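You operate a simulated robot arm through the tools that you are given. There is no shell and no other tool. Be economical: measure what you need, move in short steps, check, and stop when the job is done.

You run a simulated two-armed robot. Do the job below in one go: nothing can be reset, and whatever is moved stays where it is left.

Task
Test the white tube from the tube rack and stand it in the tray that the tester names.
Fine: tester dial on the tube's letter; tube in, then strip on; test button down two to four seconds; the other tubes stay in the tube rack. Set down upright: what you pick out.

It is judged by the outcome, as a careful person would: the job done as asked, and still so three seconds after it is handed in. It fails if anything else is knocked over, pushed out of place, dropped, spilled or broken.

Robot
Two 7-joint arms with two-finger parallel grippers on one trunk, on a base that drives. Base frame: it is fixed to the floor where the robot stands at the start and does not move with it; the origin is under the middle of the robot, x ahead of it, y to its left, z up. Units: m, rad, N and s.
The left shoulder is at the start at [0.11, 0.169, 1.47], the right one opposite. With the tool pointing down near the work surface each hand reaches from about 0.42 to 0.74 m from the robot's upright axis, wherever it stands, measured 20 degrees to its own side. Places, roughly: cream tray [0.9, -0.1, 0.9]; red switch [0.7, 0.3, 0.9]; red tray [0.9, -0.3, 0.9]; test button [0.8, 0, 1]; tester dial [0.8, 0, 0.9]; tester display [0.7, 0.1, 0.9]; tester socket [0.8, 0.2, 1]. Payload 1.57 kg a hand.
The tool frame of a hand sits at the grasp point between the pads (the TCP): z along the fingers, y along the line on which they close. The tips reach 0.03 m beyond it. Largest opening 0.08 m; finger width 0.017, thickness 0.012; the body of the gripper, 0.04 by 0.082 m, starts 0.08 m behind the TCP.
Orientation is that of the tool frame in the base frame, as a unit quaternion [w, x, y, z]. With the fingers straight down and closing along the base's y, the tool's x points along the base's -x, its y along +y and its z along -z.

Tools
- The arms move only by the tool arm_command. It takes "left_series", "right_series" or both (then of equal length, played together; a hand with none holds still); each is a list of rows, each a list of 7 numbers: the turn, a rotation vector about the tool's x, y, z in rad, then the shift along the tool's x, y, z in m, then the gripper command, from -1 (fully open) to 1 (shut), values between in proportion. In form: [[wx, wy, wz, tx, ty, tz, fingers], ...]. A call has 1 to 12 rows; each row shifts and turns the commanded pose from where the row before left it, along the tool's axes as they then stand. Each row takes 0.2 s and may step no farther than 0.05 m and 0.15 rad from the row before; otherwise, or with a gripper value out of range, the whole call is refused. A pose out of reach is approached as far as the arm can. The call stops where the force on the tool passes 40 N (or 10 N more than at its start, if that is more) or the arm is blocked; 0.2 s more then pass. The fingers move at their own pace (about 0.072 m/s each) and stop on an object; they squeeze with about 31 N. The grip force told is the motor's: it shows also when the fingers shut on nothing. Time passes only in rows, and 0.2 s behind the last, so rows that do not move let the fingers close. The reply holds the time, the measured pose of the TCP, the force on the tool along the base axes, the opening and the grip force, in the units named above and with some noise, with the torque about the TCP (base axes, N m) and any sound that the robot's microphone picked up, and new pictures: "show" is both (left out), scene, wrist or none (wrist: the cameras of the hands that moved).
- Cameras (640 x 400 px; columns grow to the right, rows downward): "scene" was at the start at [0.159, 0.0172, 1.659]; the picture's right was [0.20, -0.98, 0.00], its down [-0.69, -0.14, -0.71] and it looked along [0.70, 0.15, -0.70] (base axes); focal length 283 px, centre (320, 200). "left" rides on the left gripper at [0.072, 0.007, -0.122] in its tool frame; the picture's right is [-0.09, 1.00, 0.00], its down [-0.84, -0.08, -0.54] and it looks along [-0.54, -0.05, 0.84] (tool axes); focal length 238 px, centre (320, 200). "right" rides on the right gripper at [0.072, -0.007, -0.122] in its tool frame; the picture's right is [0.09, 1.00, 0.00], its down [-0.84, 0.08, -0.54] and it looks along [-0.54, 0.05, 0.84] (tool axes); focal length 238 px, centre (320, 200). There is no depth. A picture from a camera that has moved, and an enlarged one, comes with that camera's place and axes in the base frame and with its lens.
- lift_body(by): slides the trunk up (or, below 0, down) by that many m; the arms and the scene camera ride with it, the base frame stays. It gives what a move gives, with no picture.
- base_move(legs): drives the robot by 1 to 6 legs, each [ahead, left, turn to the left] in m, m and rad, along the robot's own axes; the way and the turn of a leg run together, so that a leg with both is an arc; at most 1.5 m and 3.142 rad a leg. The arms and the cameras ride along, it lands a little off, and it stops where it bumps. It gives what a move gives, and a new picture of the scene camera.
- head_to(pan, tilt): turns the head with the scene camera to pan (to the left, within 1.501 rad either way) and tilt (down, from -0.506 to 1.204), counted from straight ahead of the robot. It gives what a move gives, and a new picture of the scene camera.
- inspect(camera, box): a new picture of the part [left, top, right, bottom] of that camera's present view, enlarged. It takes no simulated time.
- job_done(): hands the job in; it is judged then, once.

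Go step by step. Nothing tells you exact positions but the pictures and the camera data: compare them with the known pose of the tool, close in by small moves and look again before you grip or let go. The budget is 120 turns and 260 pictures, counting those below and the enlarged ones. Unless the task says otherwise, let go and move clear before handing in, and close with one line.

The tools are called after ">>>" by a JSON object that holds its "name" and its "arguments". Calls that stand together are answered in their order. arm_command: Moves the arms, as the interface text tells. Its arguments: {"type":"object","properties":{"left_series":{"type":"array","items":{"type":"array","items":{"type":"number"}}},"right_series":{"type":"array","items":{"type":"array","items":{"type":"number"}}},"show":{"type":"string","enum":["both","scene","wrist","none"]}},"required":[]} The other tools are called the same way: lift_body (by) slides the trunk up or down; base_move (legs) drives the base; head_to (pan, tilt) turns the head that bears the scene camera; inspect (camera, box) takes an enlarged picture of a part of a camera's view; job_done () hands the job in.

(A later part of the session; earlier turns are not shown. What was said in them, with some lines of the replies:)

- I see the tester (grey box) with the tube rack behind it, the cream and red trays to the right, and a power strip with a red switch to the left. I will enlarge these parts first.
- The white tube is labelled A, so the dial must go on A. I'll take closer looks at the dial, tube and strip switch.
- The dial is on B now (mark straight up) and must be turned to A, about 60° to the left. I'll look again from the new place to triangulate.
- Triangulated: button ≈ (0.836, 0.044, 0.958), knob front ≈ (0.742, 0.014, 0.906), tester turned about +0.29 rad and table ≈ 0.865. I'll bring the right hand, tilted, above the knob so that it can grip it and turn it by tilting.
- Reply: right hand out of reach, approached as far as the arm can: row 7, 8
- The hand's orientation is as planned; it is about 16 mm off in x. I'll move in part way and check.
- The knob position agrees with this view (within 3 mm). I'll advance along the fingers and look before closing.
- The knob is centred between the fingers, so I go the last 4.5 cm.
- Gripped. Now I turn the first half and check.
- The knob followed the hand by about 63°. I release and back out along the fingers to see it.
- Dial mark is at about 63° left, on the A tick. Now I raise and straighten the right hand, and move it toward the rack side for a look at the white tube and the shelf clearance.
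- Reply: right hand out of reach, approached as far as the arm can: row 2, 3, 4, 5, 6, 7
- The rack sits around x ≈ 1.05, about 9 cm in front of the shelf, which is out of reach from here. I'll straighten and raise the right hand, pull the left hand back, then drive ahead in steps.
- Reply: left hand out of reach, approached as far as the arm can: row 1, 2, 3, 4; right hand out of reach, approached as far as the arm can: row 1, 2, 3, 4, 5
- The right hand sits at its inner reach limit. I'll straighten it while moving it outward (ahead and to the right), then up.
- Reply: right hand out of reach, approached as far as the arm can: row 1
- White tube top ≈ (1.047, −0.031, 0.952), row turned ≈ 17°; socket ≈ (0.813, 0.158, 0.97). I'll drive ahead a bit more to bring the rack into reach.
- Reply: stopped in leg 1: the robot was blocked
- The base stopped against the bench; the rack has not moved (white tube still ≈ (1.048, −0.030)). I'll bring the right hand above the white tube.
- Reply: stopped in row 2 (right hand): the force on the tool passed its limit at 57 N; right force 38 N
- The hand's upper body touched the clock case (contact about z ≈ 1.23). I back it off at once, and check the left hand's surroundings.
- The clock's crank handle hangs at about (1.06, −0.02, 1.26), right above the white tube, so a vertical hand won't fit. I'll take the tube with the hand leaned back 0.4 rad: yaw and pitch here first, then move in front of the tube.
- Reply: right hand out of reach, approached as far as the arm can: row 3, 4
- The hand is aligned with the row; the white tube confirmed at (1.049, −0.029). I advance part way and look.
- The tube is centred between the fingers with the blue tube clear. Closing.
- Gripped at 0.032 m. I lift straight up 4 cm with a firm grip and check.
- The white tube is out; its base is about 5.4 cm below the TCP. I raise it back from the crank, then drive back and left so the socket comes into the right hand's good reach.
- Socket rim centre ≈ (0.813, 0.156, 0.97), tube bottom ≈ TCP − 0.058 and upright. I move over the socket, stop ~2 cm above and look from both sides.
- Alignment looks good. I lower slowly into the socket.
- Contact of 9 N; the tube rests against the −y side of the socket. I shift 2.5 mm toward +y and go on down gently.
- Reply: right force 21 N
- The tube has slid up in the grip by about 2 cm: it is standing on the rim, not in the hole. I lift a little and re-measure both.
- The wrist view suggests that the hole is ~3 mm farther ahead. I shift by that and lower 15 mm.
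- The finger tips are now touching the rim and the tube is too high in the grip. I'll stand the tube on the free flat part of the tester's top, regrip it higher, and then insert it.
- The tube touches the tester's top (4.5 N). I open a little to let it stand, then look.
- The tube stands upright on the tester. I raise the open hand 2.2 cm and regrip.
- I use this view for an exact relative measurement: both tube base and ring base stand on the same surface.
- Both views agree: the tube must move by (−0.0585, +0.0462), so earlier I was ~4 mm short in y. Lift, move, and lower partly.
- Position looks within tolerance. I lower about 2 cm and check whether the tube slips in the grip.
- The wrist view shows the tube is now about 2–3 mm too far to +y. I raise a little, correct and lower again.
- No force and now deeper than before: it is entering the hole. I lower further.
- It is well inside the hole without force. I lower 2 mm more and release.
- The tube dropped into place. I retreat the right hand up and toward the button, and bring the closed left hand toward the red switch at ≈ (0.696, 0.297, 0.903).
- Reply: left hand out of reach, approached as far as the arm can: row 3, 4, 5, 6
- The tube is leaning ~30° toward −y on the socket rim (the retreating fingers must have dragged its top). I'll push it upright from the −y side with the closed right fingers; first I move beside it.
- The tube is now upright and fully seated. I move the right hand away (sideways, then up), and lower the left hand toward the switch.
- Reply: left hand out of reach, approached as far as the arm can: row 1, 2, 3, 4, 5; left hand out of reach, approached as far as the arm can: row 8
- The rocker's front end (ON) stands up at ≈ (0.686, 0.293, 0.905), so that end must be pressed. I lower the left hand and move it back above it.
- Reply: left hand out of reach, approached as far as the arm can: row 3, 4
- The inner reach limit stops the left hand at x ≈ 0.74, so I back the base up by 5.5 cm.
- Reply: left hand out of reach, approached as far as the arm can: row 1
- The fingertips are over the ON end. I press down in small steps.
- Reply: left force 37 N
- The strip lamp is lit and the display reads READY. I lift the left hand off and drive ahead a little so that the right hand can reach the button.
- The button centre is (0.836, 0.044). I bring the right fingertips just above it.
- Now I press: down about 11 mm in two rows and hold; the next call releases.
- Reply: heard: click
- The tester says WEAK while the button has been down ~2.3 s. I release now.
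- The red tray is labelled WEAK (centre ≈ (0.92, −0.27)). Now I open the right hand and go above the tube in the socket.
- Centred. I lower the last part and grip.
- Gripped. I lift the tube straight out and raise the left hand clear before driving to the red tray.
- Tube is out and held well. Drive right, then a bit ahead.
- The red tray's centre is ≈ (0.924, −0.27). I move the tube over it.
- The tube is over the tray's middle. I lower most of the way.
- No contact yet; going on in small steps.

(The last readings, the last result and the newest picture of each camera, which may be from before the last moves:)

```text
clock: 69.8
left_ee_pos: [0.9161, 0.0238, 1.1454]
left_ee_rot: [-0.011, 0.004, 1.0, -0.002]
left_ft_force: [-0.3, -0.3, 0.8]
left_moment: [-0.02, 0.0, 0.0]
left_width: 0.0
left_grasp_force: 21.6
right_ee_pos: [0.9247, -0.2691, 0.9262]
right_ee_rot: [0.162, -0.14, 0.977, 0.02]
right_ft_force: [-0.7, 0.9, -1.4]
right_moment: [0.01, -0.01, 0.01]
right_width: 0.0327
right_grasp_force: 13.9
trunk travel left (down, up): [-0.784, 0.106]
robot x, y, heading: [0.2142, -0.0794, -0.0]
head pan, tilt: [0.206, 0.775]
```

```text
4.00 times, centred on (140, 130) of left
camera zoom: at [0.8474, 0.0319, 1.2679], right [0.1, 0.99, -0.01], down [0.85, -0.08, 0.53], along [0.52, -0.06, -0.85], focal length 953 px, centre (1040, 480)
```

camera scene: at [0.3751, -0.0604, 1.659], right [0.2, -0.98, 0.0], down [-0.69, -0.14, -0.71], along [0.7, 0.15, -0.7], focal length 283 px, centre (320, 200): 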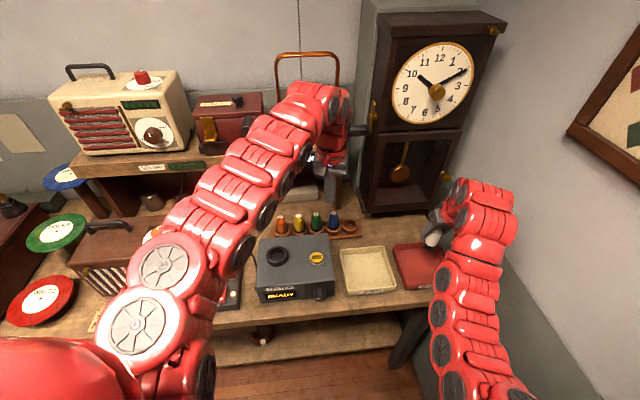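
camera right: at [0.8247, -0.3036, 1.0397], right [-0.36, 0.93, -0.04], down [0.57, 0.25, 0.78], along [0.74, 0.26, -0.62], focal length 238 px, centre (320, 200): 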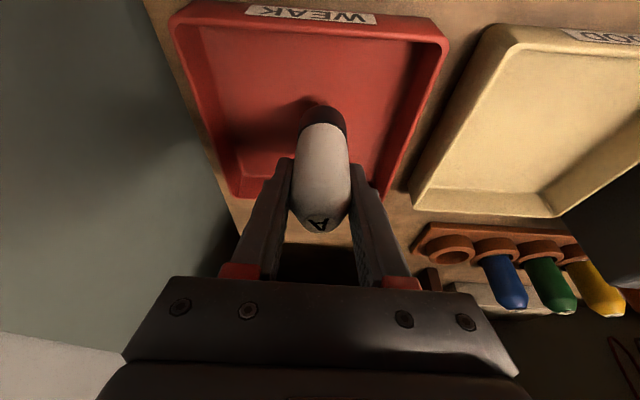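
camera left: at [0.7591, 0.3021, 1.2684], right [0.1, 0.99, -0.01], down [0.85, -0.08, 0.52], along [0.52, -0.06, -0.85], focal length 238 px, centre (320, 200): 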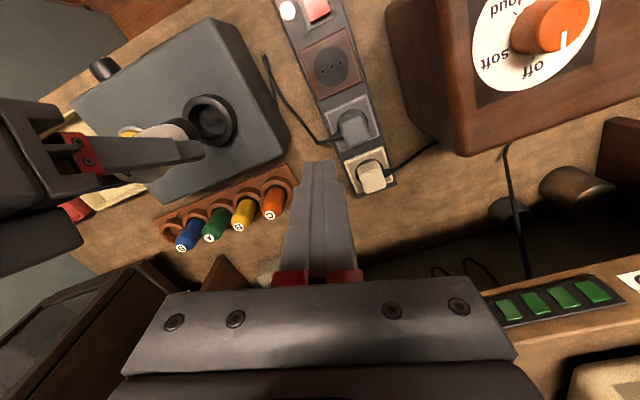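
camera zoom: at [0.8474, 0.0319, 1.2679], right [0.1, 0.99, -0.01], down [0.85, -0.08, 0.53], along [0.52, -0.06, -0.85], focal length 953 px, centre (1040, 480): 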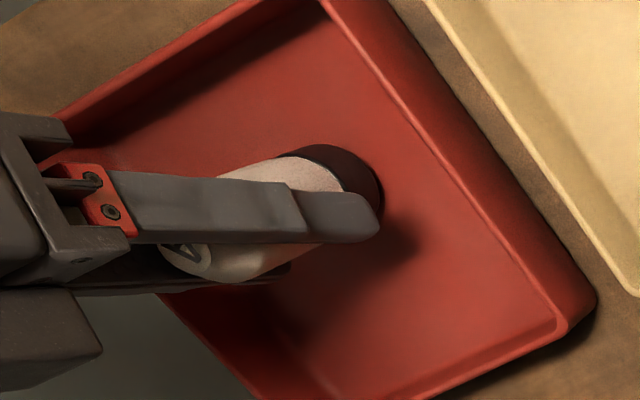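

>>> {"name": "arm_command", "arguments": {"right_series": [[0, 0, 0, 0.0008, 0, 0.0024, 1], [0, 0, 0, 0, 0, 0, 1]], "show": "none"}}

>>> {"name": "arm_command", "arguments": {"right_series": [[0, 0, 0, 0.0006, 0, 0.0019, 1], [0, 0, 0, 0, 0, 0, 1]], "show": "none"}}

>>> {"name": "inspect", "arguments": {"camera": "right", "box": [220, 60, 420, 260]}}

```text
clock: 70.4
left_ee_pos: [0.9169, 0.0231, 1.1442]
left_ee_rot: [-0.011, 0.005, 1.0, -0.002]
left_ft_force: [-0.5, 0.2, 0.0]
left_moment: [-0.03, 0.0, -0.01]
left_width: 0.0
left_grasp_force: 21.6
right_ee_pos: [0.9256, -0.2696, 0.9249]
right_ee_rot: [0.162, -0.139, 0.977, 0.02]
right_ft_force: [0.3, 0.3, 0.3]
right_moment: [-0.02, 0.0, -0.01]
right_width: 0.0328
right_grasp_force: 14.1
trunk travel left (down, up): [-0.784, 0.106]
robot x, y, heading: [0.2177, -0.0825, -0.001]
head pan, tilt: [0.206, 0.775]
```

```text
clock: 71.0
left_ee_pos: [0.9165, 0.0223, 1.1451]
left_ee_rot: [-0.01, 0.004, 1.0, -0.003]
left_ft_force: [0.6, 0.1, 0.0]
left_moment: [0.01, 0.02, 0.0]
left_width: 0.0
left_grasp_force: 21.3
right_ee_pos: [0.9262, -0.2694, 0.9214]
right_ee_rot: [0.163, -0.139, 0.977, 0.021]
right_ft_force: [-0.6, 0.1, 0.2]
right_moment: [0.0, -0.01, 0.01]
right_width: 0.0329
right_grasp_force: 14.4
trunk travel left (down, up): [-0.784, 0.106]
robot x, y, heading: [0.219, -0.0792, 0.001]
head pan, tilt: [0.206, 0.775]
```

```text
2.00 times, centred on (320, 160) of right
camera zoom: at [0.8247, -0.3046, 1.0138], right [-0.36, 0.93, -0.03], down [0.57, 0.25, 0.78], along [0.74, 0.26, -0.62], focal length 477 px, centre (320, 280)
```

zoom: 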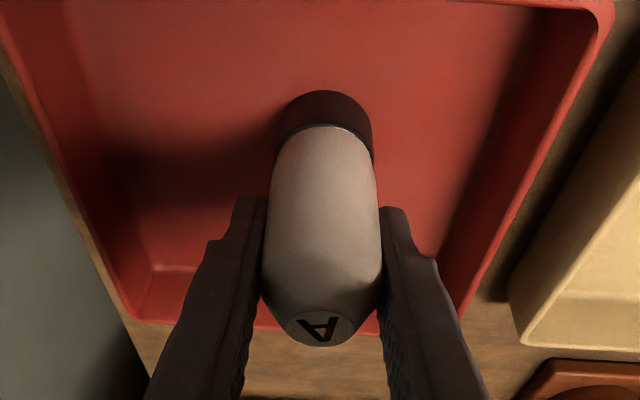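

>>> {"name": "arm_command", "arguments": {"right_series": [[0, 0, 0, 0.0008, 0, 0.0024, 1], [0, 0, 0, 0, 0, 0, 1]], "show": "none"}}

>>> {"name": "arm_command", "arguments": {"right_series": [[0, 0, 0, 0.0006, 0, 0.0019, 1], [0, 0, 0, 0, 0, 0, 1]], "show": "none"}}

>>> {"name": "inspect", "arguments": {"camera": "left", "box": [80, 90, 180, 160]}}

```text
clock: 71.6
left_ee_pos: [0.9151, 0.0239, 1.1462]
left_ee_rot: [-0.009, 0.004, 1.0, -0.003]
left_ft_force: [-0.2, -0.9, 0.0]
left_moment: [0.0, 0.01, -0.01]
left_width: 0.0
left_grasp_force: 21.7
right_ee_pos: [0.9255, -0.2698, 0.9206]
right_ee_rot: [0.163, -0.139, 0.977, 0.02]
right_ft_force: [0.8, -1.7, 10.8]
right_moment: [-0.03, 0.02, 0.01]
right_width: 0.0329
right_grasp_force: 14.0
trunk travel left (down, up): [-0.784, 0.106]
robot x, y, heading: [0.2162, -0.0759, -0.001]
head pan, tilt: [0.206, 0.775]
```

```text
clock: 72.2
left_ee_pos: [0.9148, 0.0248, 1.1451]
left_ee_rot: [-0.009, 0.005, 1.0, -0.003]
left_ft_force: [0.6, 0.5, -0.3]
left_moment: [-0.02, 0.01, 0.01]
left_width: 0.0
left_grasp_force: 21.6
right_ee_pos: [0.9234, -0.2698, 0.9184]
right_ee_rot: [0.162, -0.139, 0.977, 0.02]
right_ft_force: [-0.2, -3.0, 13.1]
right_moment: [-0.03, 0.09, 0.02]
right_width: 0.0328
right_grasp_force: 14.1
trunk travel left (down, up): [-0.784, 0.106]
robot x, y, heading: [0.2153, -0.0795, -0.001]
head pan, tilt: [0.206, 0.775]
```

```text
5.71 times, centred on (130, 125) of left
camera zoom: at [0.8459, 0.0318, 1.2687], right [0.1, 0.99, -0.01], down [0.85, -0.08, 0.53], along [0.52, -0.06, -0.85], focal length 1362 px, centre (1406, 629)
```

zoom: 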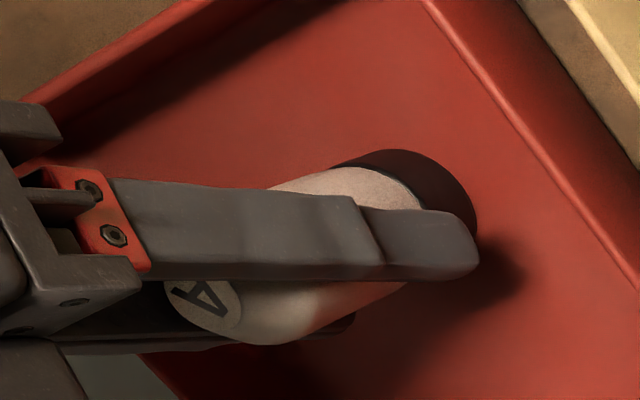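

Contact with the tray floor. I ease up a hair and open evenly, then look before retreating.

>>> {"name": "arm_command", "arguments": {"right_series": [[0, 0, 0, -0.0006, 0, -0.0019, 1], [0, 0, 0, 0, 0, 0, 0.1], [0, 0, 0, 0, 0, 0, -0.1], [0, 0, 0, 0, 0, 0, -0.4], [0, 0, 0, 0, 0, 0, -0.4]], "show": "wrist"}}

>>> {"name": "inspect", "arguments": {"camera": "left", "box": [60, 80, 220, 180]}}

```text
clock: 73.4
left_ee_pos: [0.9167, 0.0235, 1.1459]
left_ee_rot: [-0.011, 0.004, 1.0, -0.003]
left_ft_force: [0.1, -0.4, 0.4]
left_moment: [-0.01, 0.0, 0.02]
left_width: 0.0
left_grasp_force: 21.6
right_ee_pos: [0.9246, -0.2699, 0.9191]
right_ee_rot: [0.162, -0.138, 0.977, 0.02]
right_ft_force: [-0.4, 0.4, -0.1]
right_moment: [-0.01, -0.01, 0.0]
right_width: 0.0562
right_grasp_force: 0.0
trunk travel left (down, up): [-0.784, 0.106]
robot x, y, heading: [0.2137, -0.0756, -0.001]
head pan, tilt: [0.206, 0.775]
camera right: at [0.8249, -0.3044, 1.0113], right [-0.36, 0.93, -0.04], down [0.57, 0.25, 0.78], along [0.74, 0.26, -0.62], focal length 238 px, centre (320, 200)
```

right: 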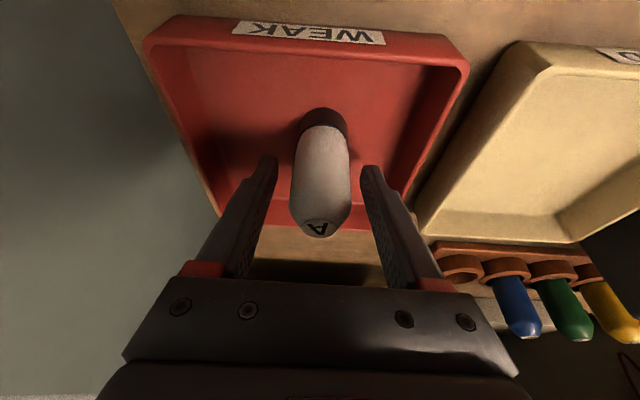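

```text
4.00 times, centred on (140, 130) of left
camera zoom: at [0.8472, 0.0319, 1.268], right [0.1, 0.99, -0.01], down [0.85, -0.08, 0.53], along [0.52, -0.06, -0.85], focal length 953 px, centre (1040, 480)
```

zoom: 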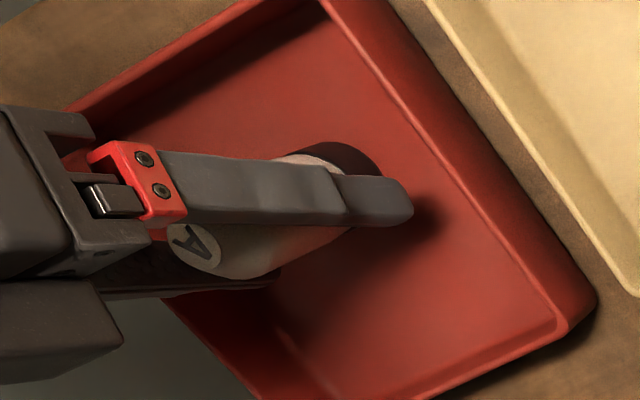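

The tube stands free between the fingers. I retreat straight along the fingers, without any sideways motion or closing.

>>> {"name": "arm_command", "arguments": {"right_series": [[0, 0, 0, 0, 0, -0.02, -0.4], [0, 0, 0, 0, 0, -0.03, -0.4], [0, 0, 0, 0, 0, -0.035, -0.4], [0, 0, 0, 0, 0, -0.035, -0.4], [0, 0, 0, 0, 0, -0.03, -0.4], [0, 0, 0, 0, 0, 0, -0.4]]}}

>>> {"name": "inspect", "arguments": {"camera": "left", "box": [60, 80, 220, 180]}}

>>> {"name": "inspect", "arguments": {"camera": "scene", "box": [220, 180, 480, 320]}}

```text
clock: 74.8
left_ee_pos: [0.9168, 0.0227, 1.1435]
left_ee_rot: [-0.011, 0.005, 1.0, -0.001]
left_ft_force: [-0.5, -0.3, 0.0]
left_moment: [0.02, 0.03, 0.04]
left_width: 0.0
left_grasp_force: 21.0
right_ee_pos: [0.8796, -0.2847, 1.06]
right_ee_rot: [0.162, -0.138, 0.977, 0.019]
right_ft_force: [-0.6, 0.2, 0.3]
right_moment: [0.06, 0.03, -0.01]
right_width: 0.0559
right_grasp_force: 0.0
trunk travel left (down, up): [-0.784, 0.106]
robot x, y, heading: [0.2163, -0.0787, -0.002]
head pan, tilt: [0.206, 0.775]
camera scene: at [0.3752, -0.0634, 1.659], right [0.2, -0.98, 0.0], down [-0.69, -0.14, -0.71], along [0.7, 0.15, -0.7], focal length 283 px, centre (320, 200)
camera right: at [0.7786, -0.3195, 1.1531], right [-0.36, 0.93, -0.03], down [0.57, 0.25, 0.78], along [0.74, 0.26, -0.62], focal length 238 px, centre (320, 200)
```

scene: 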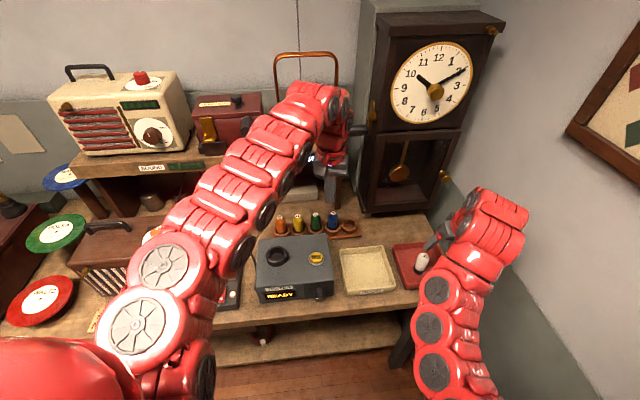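
right: 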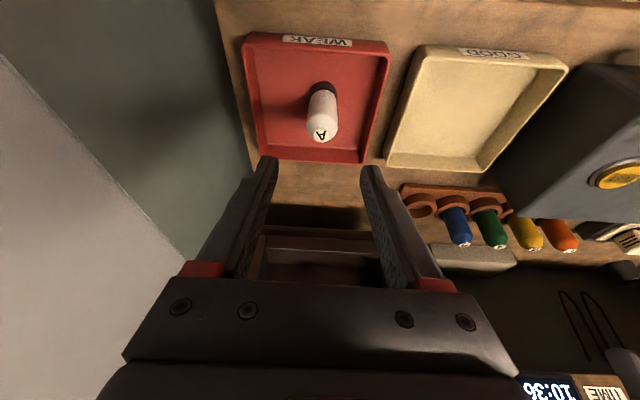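

```text
4.00 times, centred on (140, 130) of left
camera zoom: at [0.8478, 0.0302, 1.2678], right [0.1, 0.99, -0.01], down [0.85, -0.08, 0.52], along [0.52, -0.06, -0.85], focal length 953 px, centre (1040, 480)
```

zoom: 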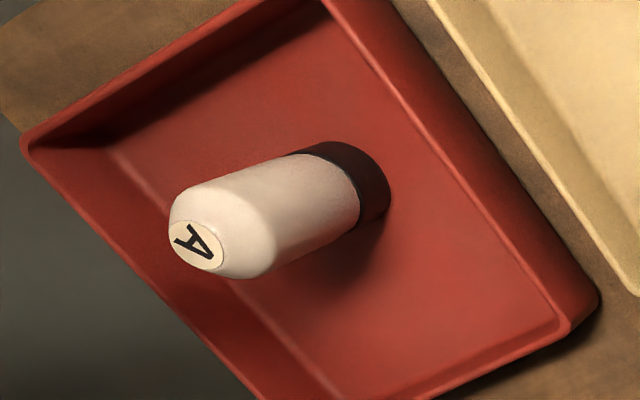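

```text
2.46 times, centred on (350, 250) of scene
camera zoom: at [0.3752, -0.0634, 1.659], right [0.2, -0.98, 0.0], down [-0.69, -0.14, -0.71], along [0.7, 0.15, -0.7], focal length 697 px, centre (246, 77)
```

zoom: 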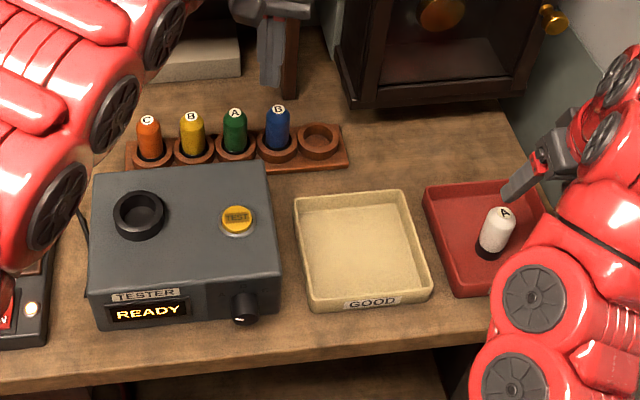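

The white tube stands upright in the red WEAK tray, the display is back to READY, the other tubes are in the rack and both hands are clear. I hand the job in.

>>> {"name": "job_done", "arguments": {}}

```text
The job is handed in.
```

The white tube (A) tested WEAK and is standing upright in the red WEAK tray. The other tubes are still in the rack. On the way, the hand bumped the clock case, and the tube tipped in the socket and was pushed upright before the strip went on.
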